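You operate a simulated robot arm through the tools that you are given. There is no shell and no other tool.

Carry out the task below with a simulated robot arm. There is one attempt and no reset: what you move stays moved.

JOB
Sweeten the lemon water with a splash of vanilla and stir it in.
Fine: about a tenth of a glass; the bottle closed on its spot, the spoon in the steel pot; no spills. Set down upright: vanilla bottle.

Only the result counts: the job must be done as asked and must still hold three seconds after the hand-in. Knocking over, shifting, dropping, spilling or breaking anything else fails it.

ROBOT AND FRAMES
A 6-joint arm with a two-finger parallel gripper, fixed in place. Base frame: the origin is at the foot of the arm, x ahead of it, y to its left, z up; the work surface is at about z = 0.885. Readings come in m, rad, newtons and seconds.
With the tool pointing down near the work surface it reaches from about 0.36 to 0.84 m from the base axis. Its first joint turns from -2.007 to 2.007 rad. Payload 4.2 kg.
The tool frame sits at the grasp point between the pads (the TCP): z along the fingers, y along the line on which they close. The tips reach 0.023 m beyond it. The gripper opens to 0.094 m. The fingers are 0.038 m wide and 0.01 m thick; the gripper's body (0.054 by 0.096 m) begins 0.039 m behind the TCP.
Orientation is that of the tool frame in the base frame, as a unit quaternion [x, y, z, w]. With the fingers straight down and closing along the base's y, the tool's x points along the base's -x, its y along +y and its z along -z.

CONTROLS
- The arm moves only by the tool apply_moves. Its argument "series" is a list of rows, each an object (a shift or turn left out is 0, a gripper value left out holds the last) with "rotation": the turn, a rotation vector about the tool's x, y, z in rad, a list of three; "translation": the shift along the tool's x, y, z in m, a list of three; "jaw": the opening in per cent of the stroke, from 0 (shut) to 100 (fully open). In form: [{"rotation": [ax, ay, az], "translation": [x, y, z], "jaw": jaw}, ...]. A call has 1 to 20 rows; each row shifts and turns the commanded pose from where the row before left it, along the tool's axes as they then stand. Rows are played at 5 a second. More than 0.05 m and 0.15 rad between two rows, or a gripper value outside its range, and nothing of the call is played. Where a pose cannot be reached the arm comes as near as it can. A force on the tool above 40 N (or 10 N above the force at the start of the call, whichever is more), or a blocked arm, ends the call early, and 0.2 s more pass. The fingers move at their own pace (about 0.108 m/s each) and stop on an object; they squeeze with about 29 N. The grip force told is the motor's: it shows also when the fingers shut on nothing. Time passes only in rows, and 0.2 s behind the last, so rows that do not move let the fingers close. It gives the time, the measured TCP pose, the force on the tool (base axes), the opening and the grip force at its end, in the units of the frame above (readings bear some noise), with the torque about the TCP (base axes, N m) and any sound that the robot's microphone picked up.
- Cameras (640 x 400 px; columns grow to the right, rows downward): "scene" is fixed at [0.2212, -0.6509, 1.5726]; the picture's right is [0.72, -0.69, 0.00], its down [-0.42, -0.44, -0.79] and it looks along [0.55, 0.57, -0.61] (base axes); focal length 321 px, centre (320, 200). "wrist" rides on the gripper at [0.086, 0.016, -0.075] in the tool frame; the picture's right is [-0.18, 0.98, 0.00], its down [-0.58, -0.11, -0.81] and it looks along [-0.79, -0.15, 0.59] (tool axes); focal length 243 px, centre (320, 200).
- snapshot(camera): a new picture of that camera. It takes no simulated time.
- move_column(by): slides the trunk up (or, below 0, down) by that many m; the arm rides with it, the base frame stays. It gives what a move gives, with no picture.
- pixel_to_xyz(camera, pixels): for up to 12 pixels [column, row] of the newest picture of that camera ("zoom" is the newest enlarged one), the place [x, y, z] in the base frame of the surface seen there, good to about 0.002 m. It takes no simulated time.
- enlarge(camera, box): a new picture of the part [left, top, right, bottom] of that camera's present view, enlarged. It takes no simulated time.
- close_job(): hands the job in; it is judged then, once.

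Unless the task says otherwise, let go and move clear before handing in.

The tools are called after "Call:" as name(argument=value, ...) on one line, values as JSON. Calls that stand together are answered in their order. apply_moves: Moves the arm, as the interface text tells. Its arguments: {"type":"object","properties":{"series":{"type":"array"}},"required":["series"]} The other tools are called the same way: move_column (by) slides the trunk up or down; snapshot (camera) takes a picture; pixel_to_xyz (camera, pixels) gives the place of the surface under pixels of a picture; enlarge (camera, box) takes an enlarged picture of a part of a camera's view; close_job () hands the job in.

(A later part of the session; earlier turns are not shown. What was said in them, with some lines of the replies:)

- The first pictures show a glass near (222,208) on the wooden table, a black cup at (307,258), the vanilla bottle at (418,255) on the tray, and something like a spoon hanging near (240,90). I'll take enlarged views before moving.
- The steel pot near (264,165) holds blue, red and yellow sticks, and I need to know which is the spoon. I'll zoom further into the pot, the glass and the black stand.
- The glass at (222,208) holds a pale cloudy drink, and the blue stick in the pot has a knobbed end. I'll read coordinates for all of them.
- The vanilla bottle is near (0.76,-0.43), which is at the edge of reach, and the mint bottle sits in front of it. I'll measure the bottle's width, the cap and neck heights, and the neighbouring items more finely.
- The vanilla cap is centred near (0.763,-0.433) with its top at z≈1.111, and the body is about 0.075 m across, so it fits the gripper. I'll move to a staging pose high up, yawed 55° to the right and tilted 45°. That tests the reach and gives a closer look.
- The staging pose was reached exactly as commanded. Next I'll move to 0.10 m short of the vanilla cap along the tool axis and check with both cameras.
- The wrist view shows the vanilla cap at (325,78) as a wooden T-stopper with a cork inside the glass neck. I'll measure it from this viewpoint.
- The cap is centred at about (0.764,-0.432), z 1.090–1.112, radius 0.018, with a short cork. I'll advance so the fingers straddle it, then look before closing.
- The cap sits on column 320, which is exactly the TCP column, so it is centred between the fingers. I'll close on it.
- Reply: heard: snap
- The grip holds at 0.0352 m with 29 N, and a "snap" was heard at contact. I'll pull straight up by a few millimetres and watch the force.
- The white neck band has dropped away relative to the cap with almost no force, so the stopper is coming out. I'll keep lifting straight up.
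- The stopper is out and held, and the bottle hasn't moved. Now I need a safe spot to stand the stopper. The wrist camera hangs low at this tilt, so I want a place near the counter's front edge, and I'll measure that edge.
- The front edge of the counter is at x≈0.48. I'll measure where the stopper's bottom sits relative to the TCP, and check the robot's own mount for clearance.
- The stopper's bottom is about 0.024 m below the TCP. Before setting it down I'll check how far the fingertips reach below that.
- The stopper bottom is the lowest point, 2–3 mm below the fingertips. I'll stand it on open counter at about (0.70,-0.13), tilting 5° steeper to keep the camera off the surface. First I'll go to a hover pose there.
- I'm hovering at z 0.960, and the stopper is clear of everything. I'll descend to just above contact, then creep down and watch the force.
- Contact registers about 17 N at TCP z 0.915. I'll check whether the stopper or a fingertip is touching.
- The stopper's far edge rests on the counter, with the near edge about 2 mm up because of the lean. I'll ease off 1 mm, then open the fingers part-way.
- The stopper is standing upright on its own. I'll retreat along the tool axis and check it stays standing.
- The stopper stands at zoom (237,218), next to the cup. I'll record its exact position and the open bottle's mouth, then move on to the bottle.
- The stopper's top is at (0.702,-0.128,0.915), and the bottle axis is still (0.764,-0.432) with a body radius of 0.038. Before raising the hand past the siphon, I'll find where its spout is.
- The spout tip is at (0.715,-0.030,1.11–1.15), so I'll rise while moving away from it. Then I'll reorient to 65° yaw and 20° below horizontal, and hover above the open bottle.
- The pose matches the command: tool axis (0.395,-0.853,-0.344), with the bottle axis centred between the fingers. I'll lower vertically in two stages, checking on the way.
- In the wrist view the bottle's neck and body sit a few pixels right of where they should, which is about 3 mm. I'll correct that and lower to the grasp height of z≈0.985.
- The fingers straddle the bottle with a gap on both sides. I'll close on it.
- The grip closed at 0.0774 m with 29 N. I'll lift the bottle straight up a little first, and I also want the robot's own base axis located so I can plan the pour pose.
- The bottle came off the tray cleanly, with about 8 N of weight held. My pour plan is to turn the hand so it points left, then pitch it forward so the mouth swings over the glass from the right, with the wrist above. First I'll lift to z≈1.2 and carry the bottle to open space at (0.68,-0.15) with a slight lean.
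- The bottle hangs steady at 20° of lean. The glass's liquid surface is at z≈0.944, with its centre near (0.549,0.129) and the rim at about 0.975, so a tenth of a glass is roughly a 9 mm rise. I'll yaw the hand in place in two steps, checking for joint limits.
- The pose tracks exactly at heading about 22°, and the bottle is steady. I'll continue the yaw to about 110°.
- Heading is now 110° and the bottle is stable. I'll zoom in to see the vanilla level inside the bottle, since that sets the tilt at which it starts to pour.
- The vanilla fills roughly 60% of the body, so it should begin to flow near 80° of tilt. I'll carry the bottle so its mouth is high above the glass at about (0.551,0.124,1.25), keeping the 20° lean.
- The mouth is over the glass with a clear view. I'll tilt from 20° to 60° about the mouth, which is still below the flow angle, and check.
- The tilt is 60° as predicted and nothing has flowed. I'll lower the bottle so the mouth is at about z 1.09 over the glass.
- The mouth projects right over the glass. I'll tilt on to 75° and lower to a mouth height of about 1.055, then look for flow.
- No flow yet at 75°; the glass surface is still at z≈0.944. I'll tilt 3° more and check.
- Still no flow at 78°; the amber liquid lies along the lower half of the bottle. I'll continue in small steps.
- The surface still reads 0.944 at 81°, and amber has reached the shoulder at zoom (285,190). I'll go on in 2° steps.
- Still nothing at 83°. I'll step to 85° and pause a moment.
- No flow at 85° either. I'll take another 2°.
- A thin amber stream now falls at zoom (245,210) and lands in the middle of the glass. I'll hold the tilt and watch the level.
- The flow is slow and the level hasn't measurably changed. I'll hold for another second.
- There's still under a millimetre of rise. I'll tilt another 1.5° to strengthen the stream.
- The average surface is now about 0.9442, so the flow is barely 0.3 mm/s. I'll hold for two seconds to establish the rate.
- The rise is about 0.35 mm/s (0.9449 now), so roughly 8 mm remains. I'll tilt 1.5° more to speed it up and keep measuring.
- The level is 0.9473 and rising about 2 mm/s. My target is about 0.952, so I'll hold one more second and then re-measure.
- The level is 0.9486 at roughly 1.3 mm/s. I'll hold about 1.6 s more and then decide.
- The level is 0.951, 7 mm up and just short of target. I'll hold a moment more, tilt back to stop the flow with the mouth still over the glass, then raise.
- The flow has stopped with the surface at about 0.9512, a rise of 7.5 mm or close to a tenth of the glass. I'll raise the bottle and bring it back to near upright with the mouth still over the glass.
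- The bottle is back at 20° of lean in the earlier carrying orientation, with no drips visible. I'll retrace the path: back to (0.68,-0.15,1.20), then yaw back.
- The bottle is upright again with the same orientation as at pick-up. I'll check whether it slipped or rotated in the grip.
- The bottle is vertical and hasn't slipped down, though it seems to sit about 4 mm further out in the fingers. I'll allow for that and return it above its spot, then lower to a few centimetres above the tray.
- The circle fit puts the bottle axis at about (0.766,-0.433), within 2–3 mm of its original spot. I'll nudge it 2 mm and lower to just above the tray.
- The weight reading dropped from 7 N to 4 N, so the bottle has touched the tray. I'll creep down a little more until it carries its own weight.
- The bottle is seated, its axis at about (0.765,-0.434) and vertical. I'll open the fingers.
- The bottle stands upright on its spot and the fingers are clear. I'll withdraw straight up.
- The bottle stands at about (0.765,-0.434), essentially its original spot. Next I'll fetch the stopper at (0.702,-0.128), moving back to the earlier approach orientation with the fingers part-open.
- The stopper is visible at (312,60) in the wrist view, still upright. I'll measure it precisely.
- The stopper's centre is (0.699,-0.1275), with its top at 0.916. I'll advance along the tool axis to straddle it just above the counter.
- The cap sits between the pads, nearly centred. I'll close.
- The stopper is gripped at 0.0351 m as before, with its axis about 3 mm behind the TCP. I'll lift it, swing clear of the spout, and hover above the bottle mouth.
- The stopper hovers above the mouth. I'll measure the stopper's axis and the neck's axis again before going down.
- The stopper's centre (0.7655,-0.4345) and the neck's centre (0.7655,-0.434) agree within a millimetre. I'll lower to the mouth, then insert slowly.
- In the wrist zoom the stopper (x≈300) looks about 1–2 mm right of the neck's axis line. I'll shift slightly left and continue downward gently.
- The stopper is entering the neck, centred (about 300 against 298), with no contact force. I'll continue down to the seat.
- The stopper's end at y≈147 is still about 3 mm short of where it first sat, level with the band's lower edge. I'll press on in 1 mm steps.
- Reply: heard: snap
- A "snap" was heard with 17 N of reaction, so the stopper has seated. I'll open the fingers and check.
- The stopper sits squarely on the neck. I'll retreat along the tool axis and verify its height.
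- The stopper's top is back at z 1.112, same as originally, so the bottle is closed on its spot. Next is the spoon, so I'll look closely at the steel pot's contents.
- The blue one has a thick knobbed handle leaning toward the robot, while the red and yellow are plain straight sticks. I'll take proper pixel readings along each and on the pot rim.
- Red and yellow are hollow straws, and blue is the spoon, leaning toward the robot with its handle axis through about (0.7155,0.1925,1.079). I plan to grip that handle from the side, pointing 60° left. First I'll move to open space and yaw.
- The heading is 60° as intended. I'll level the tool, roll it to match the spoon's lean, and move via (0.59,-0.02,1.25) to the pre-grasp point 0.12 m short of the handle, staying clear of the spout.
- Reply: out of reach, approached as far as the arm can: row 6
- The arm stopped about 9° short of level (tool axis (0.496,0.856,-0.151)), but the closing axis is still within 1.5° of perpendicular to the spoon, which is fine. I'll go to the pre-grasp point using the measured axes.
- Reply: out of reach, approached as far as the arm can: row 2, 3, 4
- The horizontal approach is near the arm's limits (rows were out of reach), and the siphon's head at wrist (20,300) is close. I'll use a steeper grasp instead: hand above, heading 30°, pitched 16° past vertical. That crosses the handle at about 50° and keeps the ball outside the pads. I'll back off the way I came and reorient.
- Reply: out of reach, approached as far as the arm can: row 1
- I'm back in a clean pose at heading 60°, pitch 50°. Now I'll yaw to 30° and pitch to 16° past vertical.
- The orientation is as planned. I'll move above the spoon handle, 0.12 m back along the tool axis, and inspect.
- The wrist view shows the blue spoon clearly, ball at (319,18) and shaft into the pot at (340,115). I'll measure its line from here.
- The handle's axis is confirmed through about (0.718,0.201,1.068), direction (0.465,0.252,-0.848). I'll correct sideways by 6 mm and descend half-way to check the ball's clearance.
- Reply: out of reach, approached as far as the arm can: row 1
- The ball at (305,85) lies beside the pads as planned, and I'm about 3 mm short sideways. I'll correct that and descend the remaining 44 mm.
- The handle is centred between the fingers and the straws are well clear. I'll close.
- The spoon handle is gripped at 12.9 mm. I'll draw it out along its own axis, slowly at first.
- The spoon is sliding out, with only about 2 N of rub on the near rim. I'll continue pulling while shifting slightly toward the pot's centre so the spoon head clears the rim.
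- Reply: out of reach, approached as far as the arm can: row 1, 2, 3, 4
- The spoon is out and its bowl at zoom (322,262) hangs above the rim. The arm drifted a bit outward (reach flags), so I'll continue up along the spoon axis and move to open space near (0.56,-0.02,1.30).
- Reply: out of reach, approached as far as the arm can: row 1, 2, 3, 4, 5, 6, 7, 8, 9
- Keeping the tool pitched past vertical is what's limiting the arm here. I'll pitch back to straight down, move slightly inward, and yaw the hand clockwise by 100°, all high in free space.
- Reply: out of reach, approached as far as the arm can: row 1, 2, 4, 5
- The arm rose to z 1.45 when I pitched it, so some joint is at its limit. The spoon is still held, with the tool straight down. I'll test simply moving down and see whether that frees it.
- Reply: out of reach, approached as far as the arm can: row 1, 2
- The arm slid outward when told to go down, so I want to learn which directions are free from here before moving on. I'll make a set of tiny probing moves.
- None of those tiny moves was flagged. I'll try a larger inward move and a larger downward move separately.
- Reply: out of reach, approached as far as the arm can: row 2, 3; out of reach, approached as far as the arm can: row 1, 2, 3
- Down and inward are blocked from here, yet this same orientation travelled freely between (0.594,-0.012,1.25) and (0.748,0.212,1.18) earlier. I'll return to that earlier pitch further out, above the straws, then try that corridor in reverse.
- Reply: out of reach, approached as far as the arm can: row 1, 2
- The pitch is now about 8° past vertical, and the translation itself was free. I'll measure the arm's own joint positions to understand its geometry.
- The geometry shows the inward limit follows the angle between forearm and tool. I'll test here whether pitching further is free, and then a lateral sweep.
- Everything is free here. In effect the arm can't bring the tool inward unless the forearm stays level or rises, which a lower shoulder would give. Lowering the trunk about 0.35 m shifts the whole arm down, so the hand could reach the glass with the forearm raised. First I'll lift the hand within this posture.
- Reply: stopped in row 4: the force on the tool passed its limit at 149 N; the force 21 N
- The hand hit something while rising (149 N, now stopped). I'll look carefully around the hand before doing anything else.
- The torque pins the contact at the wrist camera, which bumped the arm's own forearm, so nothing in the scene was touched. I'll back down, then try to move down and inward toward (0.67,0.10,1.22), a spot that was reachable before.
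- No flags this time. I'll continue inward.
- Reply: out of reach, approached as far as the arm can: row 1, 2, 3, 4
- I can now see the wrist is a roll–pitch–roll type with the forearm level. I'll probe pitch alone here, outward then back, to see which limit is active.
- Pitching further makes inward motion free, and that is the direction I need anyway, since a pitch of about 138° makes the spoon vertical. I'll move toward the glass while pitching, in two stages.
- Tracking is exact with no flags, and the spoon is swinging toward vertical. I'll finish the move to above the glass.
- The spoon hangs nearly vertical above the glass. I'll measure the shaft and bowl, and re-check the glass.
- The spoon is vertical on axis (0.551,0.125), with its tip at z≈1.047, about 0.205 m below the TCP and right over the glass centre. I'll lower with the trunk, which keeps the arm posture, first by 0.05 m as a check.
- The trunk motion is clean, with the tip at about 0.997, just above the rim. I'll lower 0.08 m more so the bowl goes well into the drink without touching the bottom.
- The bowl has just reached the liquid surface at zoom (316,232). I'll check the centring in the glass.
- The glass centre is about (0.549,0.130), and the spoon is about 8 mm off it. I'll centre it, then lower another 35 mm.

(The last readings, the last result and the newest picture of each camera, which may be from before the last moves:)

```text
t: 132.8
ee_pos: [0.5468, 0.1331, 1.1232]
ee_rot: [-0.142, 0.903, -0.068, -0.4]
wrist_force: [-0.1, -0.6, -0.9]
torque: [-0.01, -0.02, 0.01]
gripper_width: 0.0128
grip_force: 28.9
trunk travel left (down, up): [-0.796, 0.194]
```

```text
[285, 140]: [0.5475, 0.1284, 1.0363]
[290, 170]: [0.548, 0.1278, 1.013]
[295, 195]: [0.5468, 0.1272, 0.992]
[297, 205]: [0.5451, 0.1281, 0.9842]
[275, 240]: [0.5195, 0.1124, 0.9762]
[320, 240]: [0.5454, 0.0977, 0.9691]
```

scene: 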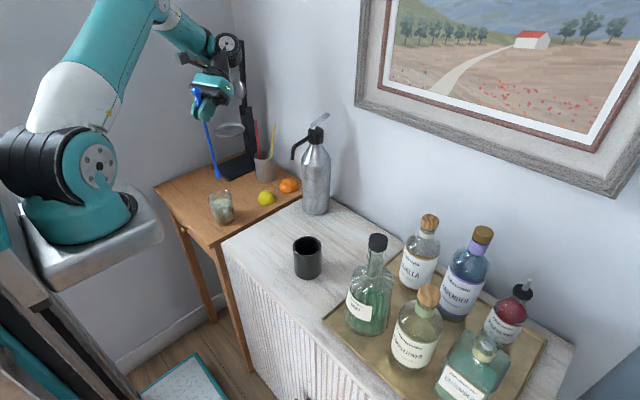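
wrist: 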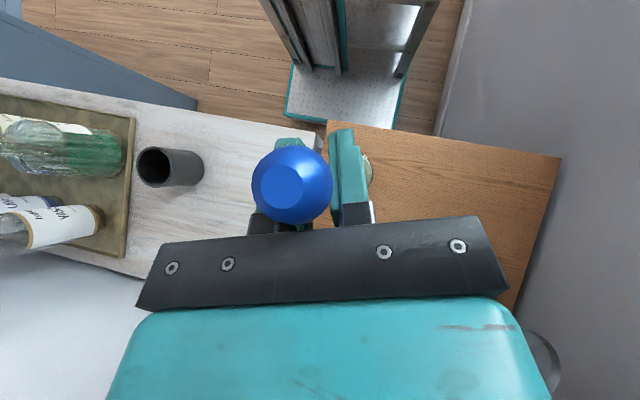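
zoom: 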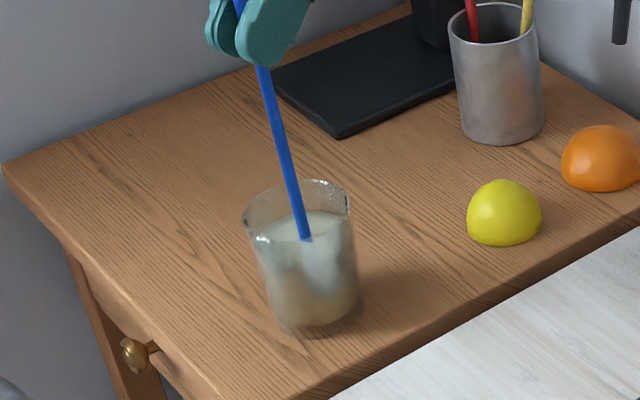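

The shaft is now at (0.549,0.131), centred, with no contact force. I'll stir three turns at 10 mm radius.

Call:
apply_moves(series=[{"translation": [-0.0064, -0.0031, -0.007]}, {"translation": [0.00145, 0.00978, 0.00147]}, {"translation": [0.0064, 0.0031, 0.007]}, {"translation": [0.00495, -0.00668, 0.00556]}, {"translation": [-0.00145, -0.00978, -0.00147]}, {"translation": [-0.0064, -0.0031, -0.007]}, {"translation": [-0.00495, 0.00668, -0.00556]}, {"translation": [0.00145, 0.00978, 0.00147]}, {"translation": [0.0064, 0.0031, 0.007]}, {"translation": [0.00495, -0.00668, 0.00556]}, {"translation": [-0.00145, -0.00978, -0.00147]}, {"translation": [-0.0064, -0.0031, -0.007]}, {"translation": [-0.00495, 0.00668, -0.00556]}, {"translation": [0.00145, 0.00978, 0.00147]}, {"translation": [0.0064, 0.0031, 0.007]}, {"translation": [0.00495, -0.00668, 0.00556]}, {"translation": [-0.00145, -0.00978, -0.00147]}, {"translation": [-0.0064, -0.0031, -0.007]}, {"translation": [-0.00495, 0.00668, -0.00556]}, {"translation": [0.0064, 0.0031, 0.007]}])

Call:
enlarge(camera="scene", box=[185, 150, 265, 240])

```text
t: 137.0
ee_pos: [0.5462, 0.1339, 1.1243]
ee_rot: [-0.143, 0.903, -0.069, -0.4]
wrist_force: [0.9, -0.7, -0.6]
torque: [0.0, 0.04, -0.01]
gripper_width: 0.0128
grip_force: 29.4
trunk travel left (down, up): [-0.796, 0.194]
```

```text
4.44 times, centred on (225, 195) of scene
```

zoom: 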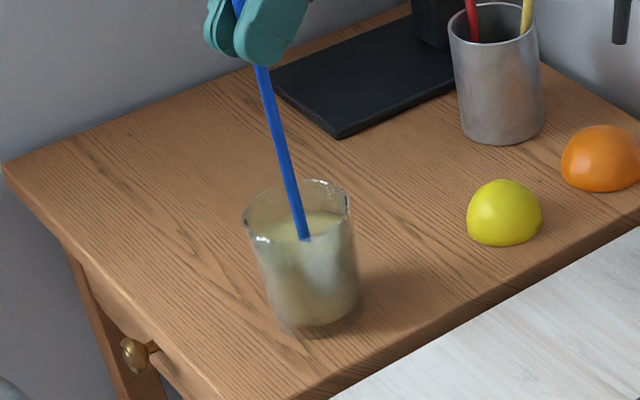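

The drink has turned from layered to a nearly uniform colour. I'll do another three turns to make sure.

Call:
apply_moves(series=[{"translation": [-0.0064, -0.0031, -0.007]}, {"translation": [0.00145, 0.00978, 0.00147]}, {"translation": [0.0064, 0.0031, 0.007]}, {"translation": [0.00495, -0.00668, 0.00556]}, {"translation": [-0.00145, -0.00978, -0.00147]}, {"translation": [-0.0064, -0.0031, -0.007]}, {"translation": [-0.00495, 0.00668, -0.00556]}, {"translation": [0.00145, 0.00978, 0.00147]}, {"translation": [0.0064, 0.0031, 0.007]}, {"translation": [0.00495, -0.00668, 0.00556]}, {"translation": [-0.00145, -0.00978, -0.00147]}, {"translation": [-0.0064, -0.0031, -0.007]}, {"translation": [-0.00495, 0.00668, -0.00556]}, {"translation": [0.00145, 0.00978, 0.00147]}, {"translation": [0.0064, 0.0031, 0.007]}, {"translation": [0.00495, -0.00668, 0.00556]}, {"translation": [-0.00145, -0.00978, -0.00147]}, {"translation": [-0.0064, -0.0031, -0.007]}, {"translation": [-0.00495, 0.00668, -0.00556]}, {"translation": [0.0064, 0.0031, 0.007]}])

Call:
apply_moves(series=[{}, {}, {}])

Call:
enlarge(camera="scene", box=[185, 150, 265, 240])

Call:
pixel_to_xyz(camera="zoom", pixels=[[285, 225], [275, 232], [325, 220], [335, 225], [315, 222], [280, 240]])

```text
t: 141.2
ee_pos: [0.5451, 0.1344, 1.1231]
ee_rot: [-0.142, 0.902, -0.068, -0.401]
wrist_force: [0.6, -0.9, -0.3]
torque: [-0.01, 0.03, 0.01]
gripper_width: 0.0127
grip_force: 28.7
trunk travel left (down, up): [-0.796, 0.194]
```

```text
t: 142.0
ee_pos: [0.5455, 0.1346, 1.124]
ee_rot: [-0.142, 0.903, -0.068, -0.4]
wrist_force: [0.2, 0.3, 0.0]
torque: [0.0, 0.0, 0.0]
gripper_width: 0.0126
grip_force: 28.8
trunk travel left (down, up): [-0.796, 0.194]
```

```text
4.44 times, centred on (225, 195) of scene
```

zoom: 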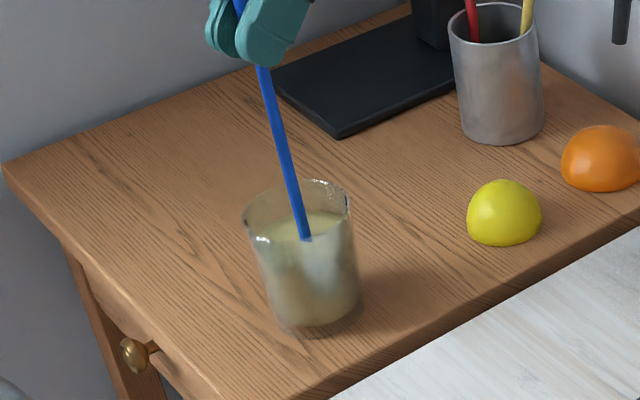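

```text
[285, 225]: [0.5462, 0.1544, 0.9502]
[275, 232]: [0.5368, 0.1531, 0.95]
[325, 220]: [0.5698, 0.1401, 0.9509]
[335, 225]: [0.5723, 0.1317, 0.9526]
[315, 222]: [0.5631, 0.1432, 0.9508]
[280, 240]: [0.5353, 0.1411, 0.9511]
```

The drink is uniform with the level steady at 0.951. I'll lift the spoon out slowly and let it drip over the glass before leaving.

Call:
move_column(by=0.045)

Call:
apply_moves(series=[{}, {}, {}, {}, {}, {}, {}, {}, {}, {}])

Call:
move_column(by=0.09)

Call:
enlarge(camera="scene", box=[180, 100, 270, 240])

```text
t: 142.9
ee_pos: [0.5456, 0.1331, 1.1689]
ee_rot: [-0.142, 0.903, -0.068, -0.4]
wrist_force: [0.6, 0.3, -0.8]
torque: [0.01, 0.03, -0.02]
gripper_width: 0.0125
grip_force: 28.7
trunk travel left (down, up): [-0.841, 0.149]
```

```text
t: 145.1
ee_pos: [0.5455, 0.1339, 1.1674]
ee_rot: [-0.142, 0.903, -0.068, -0.4]
wrist_force: [-0.8, 1.3, -0.5]
torque: [0.01, 0.01, -0.01]
gripper_width: 0.0126
grip_force: 29.3
trunk travel left (down, up): [-0.841, 0.149]
```

```text
t: 146.3
ee_pos: [0.5455, 0.1336, 1.259]
ee_rot: [-0.142, 0.903, -0.068, -0.4]
wrist_force: [-0.2, 0.7, 0.0]
torque: [-0.01, -0.04, -0.03]
gripper_width: 0.0128
grip_force: 29.3
trunk travel left (down, up): [-0.931, 0.059]
```

```text
2.86 times, centred on (225, 170) of scene
```

zoom: 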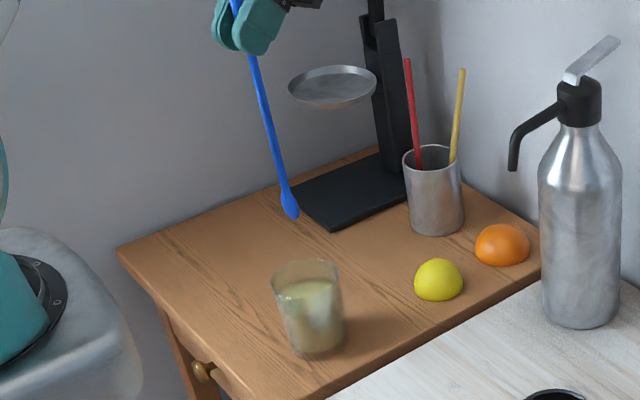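

No drip is visible and the glass is undisturbed. I'll retrace the path back outward toward the pot, pitching the spoon back to its original lean.

Call:
apply_moves(series=[{}, {}, {}, {"rotation": [0, -0.0803, 0], "translation": [-0.0143, -0.0094, -0.0173]}, {"rotation": [0, -0.0803, 0], "translation": [-0.0156, -0.0094, -0.0161]}, {"rotation": [0, -0.0803, 0], "translation": [-0.0169, -0.0094, -0.0147]}, {"rotation": [0, -0.0803, 0], "translation": [-0.018, -0.0094, -0.0133]}, {"rotation": [0, -0.0803, 0], "translation": [-0.019, -0.0094, -0.0118]}, {"rotation": [0, -0.0803, 0], "translation": [-0.0199, -0.0094, -0.0103]}, {}])

Call:
snapshot(camera="scene")

Call:
enlarge(camera="scene", box=[190, 70, 310, 230])

```text
t: 148.5
ee_pos: [0.6909, 0.122, 1.2638]
ee_rot: [-0.153, 0.972, -0.033, -0.173]
wrist_force: [0.2, 0.3, -0.7]
torque: [0.0, -0.05, 0.01]
gripper_width: 0.0127
grip_force: 28.6
trunk travel left (down, up): [-0.931, 0.059]
```

```text
taken
```

scene: 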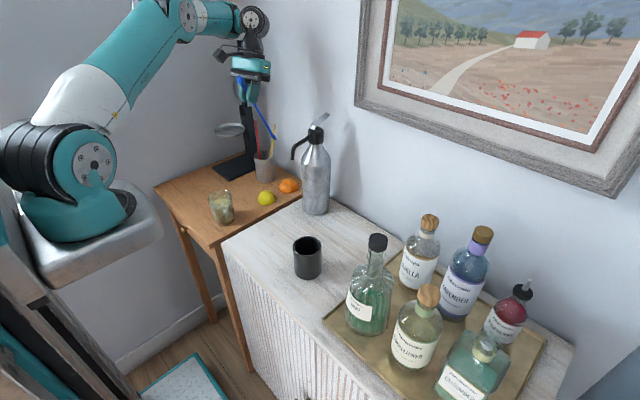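

```text
2.50 times, centred on (250, 150) of scene
```

zoom: 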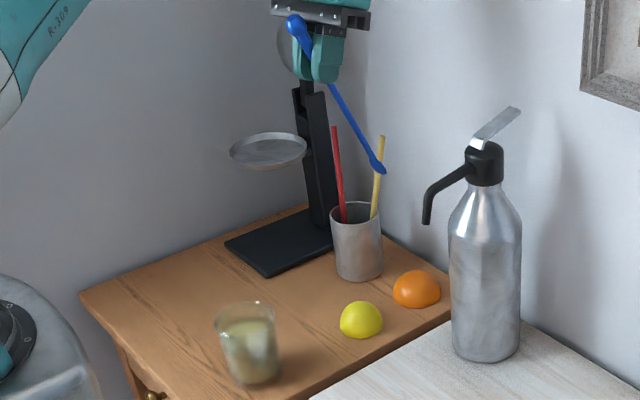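

The spoon's lean is close to the original. I'll yaw it back toward the pot and bring the bowl to just above the rim, between the two straws.

Call:
apply_moves(series=[{"rotation": [0.0395, -0.0012, -0.1063]}, {"rotation": [0.0395, -0.0012, -0.1063]}, {"translation": [-0.0195, 0.0189, 0.0099]}, {"translation": [-0.0195, 0.0189, 0.0099]}, {"translation": [-0.0195, 0.0188, 0.0098]}, {}])

Call:
snapshot(camera="wrist")

Call:
enlarge(camera="scene", box=[200, 80, 300, 200])

Call:
pixel_to_xyz(camera="zoom", pixels=[[320, 200], [330, 220], [300, 160], [310, 180], [315, 190], [322, 215], [325, 210]])

```text
t: 149.9
ee_pos: [0.7008, 0.1966, 1.2152]
ee_rot: [-0.262, 0.949, -0.052, -0.168]
wrist_force: [0.0, -0.4, -0.6]
torque: [0.0, 0.01, 0.02]
gripper_width: 0.013
grip_force: 29.0
trunk travel left (down, up): [-0.931, 0.059]
```

```text
taken
```

wrist: 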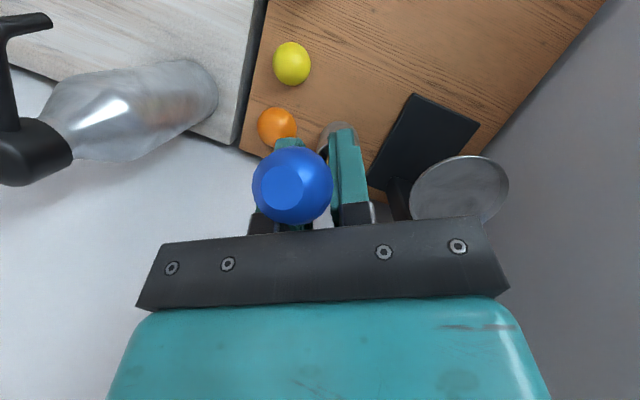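

```text
3.33 times, centred on (250, 140) of scene
```

zoom: 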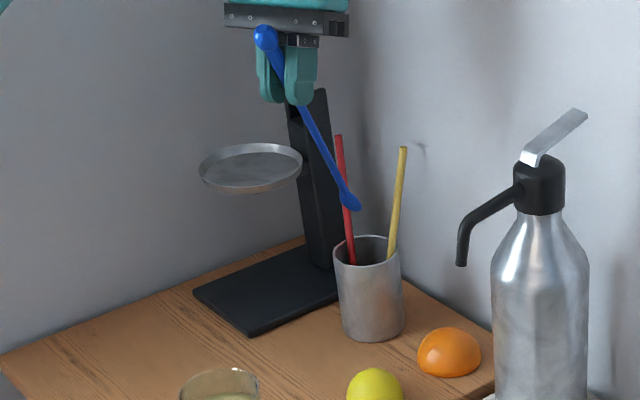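

```text
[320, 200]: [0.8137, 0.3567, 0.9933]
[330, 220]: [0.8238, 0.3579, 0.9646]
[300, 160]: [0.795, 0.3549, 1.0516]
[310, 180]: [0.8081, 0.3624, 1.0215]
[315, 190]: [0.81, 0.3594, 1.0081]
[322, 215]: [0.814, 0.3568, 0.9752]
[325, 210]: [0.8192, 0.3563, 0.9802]
```

The bowl is at zoom (350,200), above the pot. I'll read its true position relative to the pot and straws.

Call:
pixel_to_xyz(camera="zoom", pixels=[[349, 200], [355, 207], [335, 175], [322, 145], [312, 122], [349, 235], [341, 150], [392, 220], [402, 155], [338, 262], [400, 262], [370, 270]])

```text
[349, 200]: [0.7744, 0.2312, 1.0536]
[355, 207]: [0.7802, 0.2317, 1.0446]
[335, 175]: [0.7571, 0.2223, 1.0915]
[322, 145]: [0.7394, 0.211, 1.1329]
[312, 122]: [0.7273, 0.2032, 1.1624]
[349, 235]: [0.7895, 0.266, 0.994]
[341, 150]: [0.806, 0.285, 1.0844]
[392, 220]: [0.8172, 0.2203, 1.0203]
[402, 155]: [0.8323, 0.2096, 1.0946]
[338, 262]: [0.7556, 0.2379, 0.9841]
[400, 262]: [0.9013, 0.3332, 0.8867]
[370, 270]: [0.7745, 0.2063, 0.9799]
```

The bowl tip is at about (0.783,0.236,1.035), right over the pot's centre, with red and yellow on either side. I'll lower it in, drifting toward the far side so it leans as before.

Call:
apply_moves(series=[{"translation": [-0.0097, 0.0001, 0.0167]}, {"translation": [-0.0097, 0.0001, 0.0167]}, {"translation": [-0.0097, 0.0001, 0.0167]}, {"translation": [-0.0097, 0.0001, 0.0167]}, {}])

Call:
enlarge(camera="scene", box=[215, 100, 305, 200])

```text
t: 151.1
ee_pos: [0.7123, 0.2004, 1.1396]
ee_rot: [-0.263, 0.949, -0.052, -0.169]
wrist_force: [0.0, 0.4, -0.1]
torque: [0.01, 0.01, -0.02]
gripper_width: 0.0127
grip_force: 29.6
trunk travel left (down, up): [-0.931, 0.059]
```

```text
4.00 times, centred on (260, 150) of scene
```

zoom: 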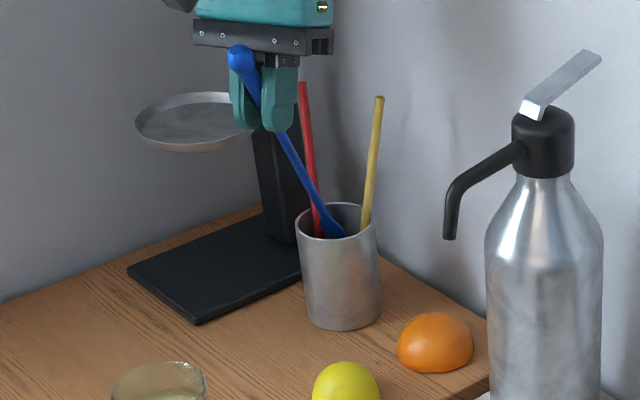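

The bowl is inside the pot with no contact force. I'll continue down gently.

Call:
apply_moves(series=[{"translation": [-0.0097, 0.0001, 0.0167]}, {"translation": [-0.0097, 0.0001, 0.0167]}, {"translation": [-0.0073, 0.0001, 0.0125]}, {}])

Call:
enlarge(camera="scene", box=[215, 100, 305, 200])

```text
t: 152.1
ee_pos: [0.7202, 0.2047, 1.0852]
ee_rot: [-0.262, 0.949, -0.053, -0.169]
wrist_force: [0.1, 0.4, -0.3]
torque: [0.01, 0.03, 0.01]
gripper_width: 0.013
grip_force: 28.7
trunk travel left (down, up): [-0.931, 0.059]
```

```text
4.00 times, centred on (260, 150) of scene
```

zoom: 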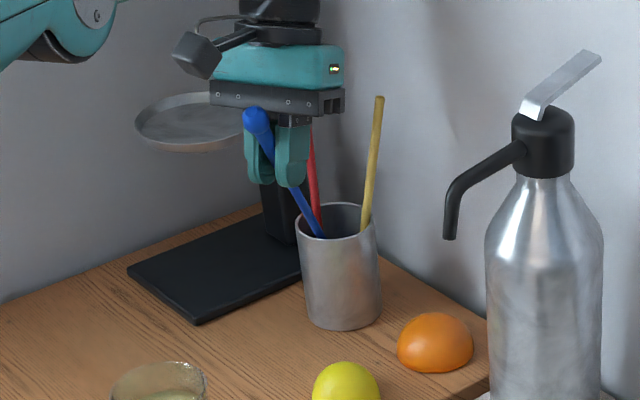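

There's still no contact, and the tip is about 1 cm above the pot floor. I'll creep down until it touches.

Call:
apply_moves(series=[{"translation": [-0.0014, 0, 0.0038]}, {"translation": [-0.0014, 0, 0.0038]}, {}])

Call:
apply_moves(series=[{"translation": [-0.001, 0, 0.0028]}, {"translation": [-0.001, 0, 0.0028]}, {}])

```text
t: 152.9
ee_pos: [0.7192, 0.2039, 1.0789]
ee_rot: [-0.262, 0.949, -0.052, -0.169]
wrist_force: [1.3, -0.4, 1.8]
torque: [0.04, -0.21, -0.04]
gripper_width: 0.0128
grip_force: 29.2
trunk travel left (down, up): [-0.931, 0.059]
```

```text
t: 153.7
ee_pos: [0.7199, 0.2033, 1.0732]
ee_rot: [-0.263, 0.949, -0.052, -0.168]
wrist_force: [1.8, -0.5, 9.5]
torque: [0.19, -0.7, -0.08]
gripper_width: 0.0128
grip_force: 28.9
trunk travel left (down, up): [-0.931, 0.059]
```

The spoon is touching the pot floor (9.5 N). I'll ease off slightly and release.

Call:
apply_moves(series=[{"translation": [0.0012, 0, -0.0033]}, {"jaw": 40}, {}, {}, {}])

Call:
snapshot(camera="wrist")

Call:
enlarge(camera="scene", box=[215, 100, 305, 200])

```text
t: 154.9
ee_pos: [0.7192, 0.2028, 1.0763]
ee_rot: [-0.262, 0.949, -0.051, -0.168]
wrist_force: [-0.2, -0.4, 0.5]
torque: [0.01, -0.01, 0.02]
gripper_width: 0.0377
grip_force: 0.0
trunk travel left (down, up): [-0.931, 0.059]
```

```text
taken
```

wrist: 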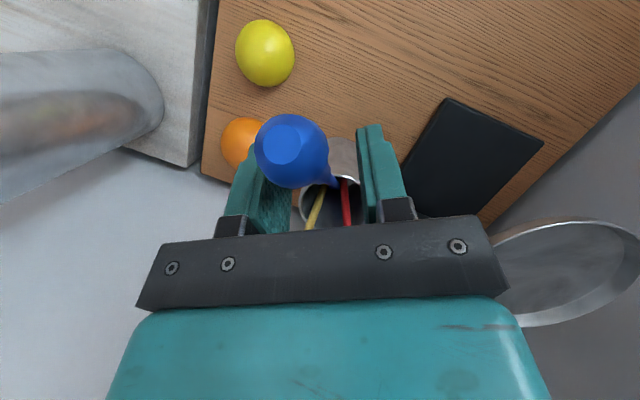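

```text
4.00 times, centred on (260, 150) of scene
```

zoom: 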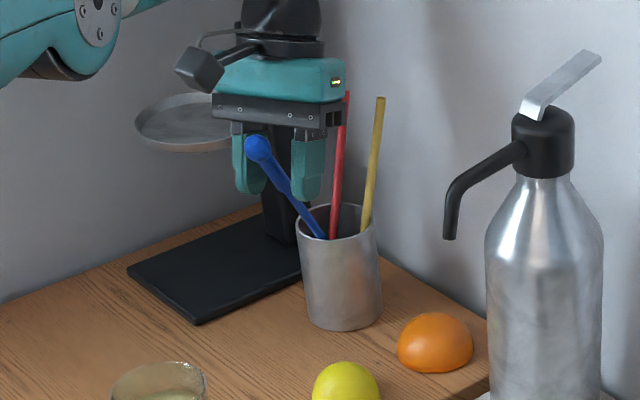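

The spoon now rests leaning on the pot rim, and the red straw shifted a little within the pot. Before withdrawing I'll check the straw's clearance from the hand.

Call:
pixel_to_xyz(camera="zoom", pixels=[[347, 97], [343, 130], [338, 180], [333, 225], [380, 105], [365, 220], [258, 148], [290, 195], [318, 232], [340, 85], [310, 170], [245, 165]])

```text
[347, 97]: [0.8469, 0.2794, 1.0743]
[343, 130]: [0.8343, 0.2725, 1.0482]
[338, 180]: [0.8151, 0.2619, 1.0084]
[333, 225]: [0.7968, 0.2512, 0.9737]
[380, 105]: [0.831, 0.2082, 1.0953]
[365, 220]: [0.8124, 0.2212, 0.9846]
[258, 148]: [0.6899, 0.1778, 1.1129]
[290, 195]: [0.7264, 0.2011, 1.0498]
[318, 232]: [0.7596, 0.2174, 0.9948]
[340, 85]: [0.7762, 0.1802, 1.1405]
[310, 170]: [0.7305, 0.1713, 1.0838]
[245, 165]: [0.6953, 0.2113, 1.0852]
```

The straws lean away from the hand, and the spoon's ball is within 2 mm of where it started. I'll open a little wider and withdraw up along the tool axis.

Call:
apply_moves(series=[{"jaw": 60}, {"translation": [0, 0, -0.01]}, {"translation": [0, 0, -0.02]}, {"translation": [0, 0, -0.03]}, {"translation": [0, 0, -0.03]}, {"translation": [0, 0, -0.03]}, {}])

Call:
enlarge(camera="scene", box=[205, 70, 315, 200])

Call:
snapshot(camera="wrist")

```text
t: 156.4
ee_pos: [0.7408, 0.219, 1.1805]
ee_rot: [-0.262, 0.95, -0.05, -0.164]
wrist_force: [2.5, 3.3, -17.1]
torque: [0.01, -0.74, -0.15]
gripper_width: 0.0563
grip_force: 0.1
out of reach, approached as far as the arm can: row 5, 6
trunk travel left (down, up): [-0.931, 0.059]
stopped in row 7: the force on the tool passed its limit at 54 N (the readings are from after the stop); the commanded pose is now the measured one
```

```text
3.08 times, centred on (260, 135) of scene
```

zoom: 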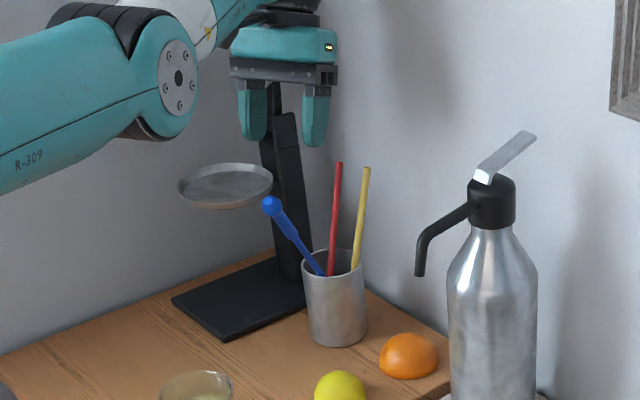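

```text
taken
```

wrist: 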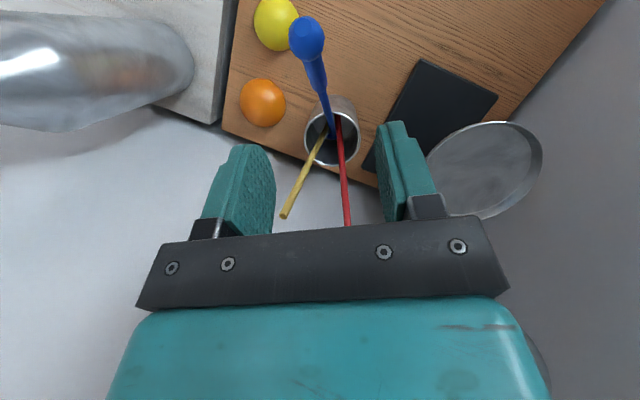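

The spoon is free and leaning in the pot, and the hand is well above it. The stop was again the camera touching the arm's own forearm. I'll back off slightly and go to the clear pose used earlier.

Call:
apply_moves(series=[{"translation": [0.004, 0, 0.012]}, {}])

Call:
apply_moves(series=[{"translation": [0.018, 0.0003, -0.006]}, {"translation": [0.018, 0.0003, -0.009]}, {"translation": [0.018, 0.0003, -0.013]}, {}])

Call:
snapshot(camera="scene")

```text
t: 157.0
ee_pos: [0.7424, 0.2183, 1.1719]
ee_rot: [-0.263, 0.949, -0.057, -0.163]
wrist_force: [0.1, 1.0, -0.3]
torque: [0.02, -0.01, -0.02]
gripper_width: 0.0564
grip_force: 0.1
out of reach, approached as far as the arm can: row 1
trunk travel left (down, up): [-0.931, 0.059]
```

```text
t: 158.0
ee_pos: [0.6969, 0.1938, 1.2131]
ee_rot: [-0.263, 0.949, -0.051, -0.164]
wrist_force: [0.0, -0.2, 0.0]
torque: [-0.01, 0.0, -0.01]
gripper_width: 0.0564
grip_force: 0.0
trunk travel left (down, up): [-0.931, 0.059]
```

```text
taken
```

scene: 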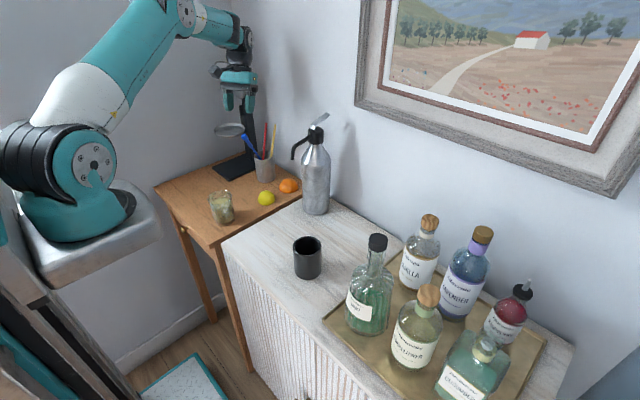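

The arm is free with no force. I'll raise the trunk a little for extra clearance and then inspect everything.

Call:
move_column(by=0.05)

Call:
enlarge(camera="scene", box=[180, 90, 320, 240])

Call:
enlarge(camera="scene", box=[280, 190, 560, 400])

Call:
enlarge(camera="scene", box=[190, 170, 260, 240])

Call:
enlarge(camera="scene", box=[380, 200, 460, 300])

```text
t: 158.9
ee_pos: [0.6979, 0.1952, 1.2641]
ee_rot: [-0.263, 0.949, -0.051, -0.164]
wrist_force: [-0.6, 0.3, 0.4]
torque: [0.01, 0.01, 0.0]
gripper_width: 0.0562
grip_force: 0.1
trunk travel left (down, up): [-0.981, 0.009]
```

```text
2.67 times, centred on (250, 165) of scene
```

zoom: 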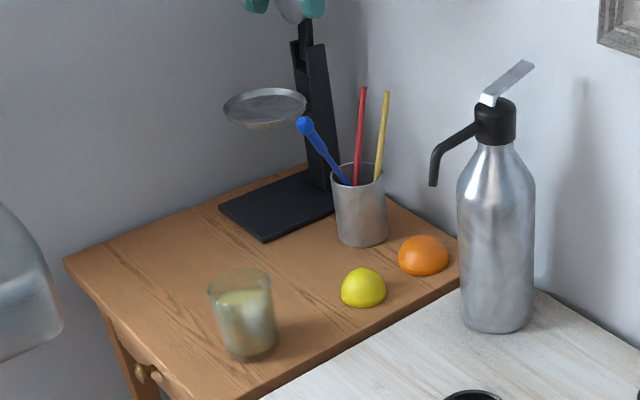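

```text
1.90 times, centred on (420, 295) of scene
```

zoom: 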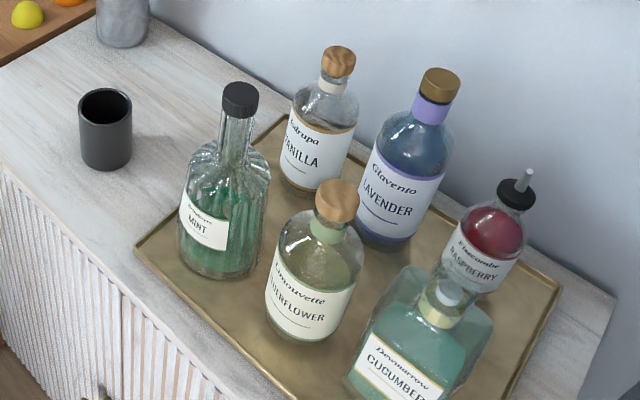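

```text
5.71 times, centred on (225, 205) of scene
```

zoom: 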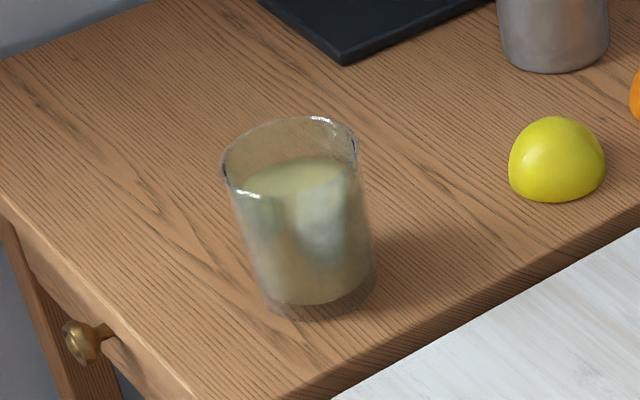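

```text
4.00 times, centred on (420, 250) of scene
```

zoom: 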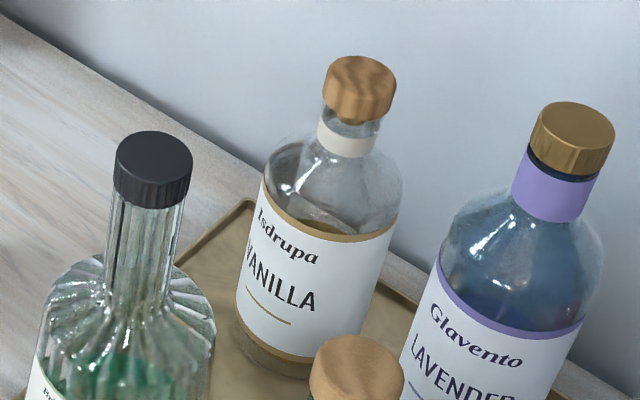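

The drink is uniform and a bit fuller, and the glass is where it was with no drops on the desk. The vanilla bottle stands closed on its spot, the spoon leans in the steel pot, and everything else is in place with the hand clear. I'm handing in.

Call:
close_job()

```text
The job is handed in.
```

I added a splash of vanilla to the lemon water and stirred it in until the colour was even. I've handed the job in, but it gave no verdict back.

- **Amount:** the drink rose about 7.5 mm, which I estimate at close to a tenth of the glass. The level stayed there after stirring.
- **Vanilla bottle:** it stands upright on the tray within 2–3 mm of its original spot. The stopper snapped back on and sits at its original height.
- **Spoon:** it is back in the steel pot, leaning almost exactly as it was. The red straw in the pot now leans at a different angle, because the spoon brushed it on the way in.
- **Spills:** I saw no drops on the desk, counter or tray, and the other bottles, the cup and the fruit look undisturbed.

Twice while I was handling the spoon, the wrist camera bumped the arm's own forearm and the force limit stopped the move. I saw no sign that anything else was touched.
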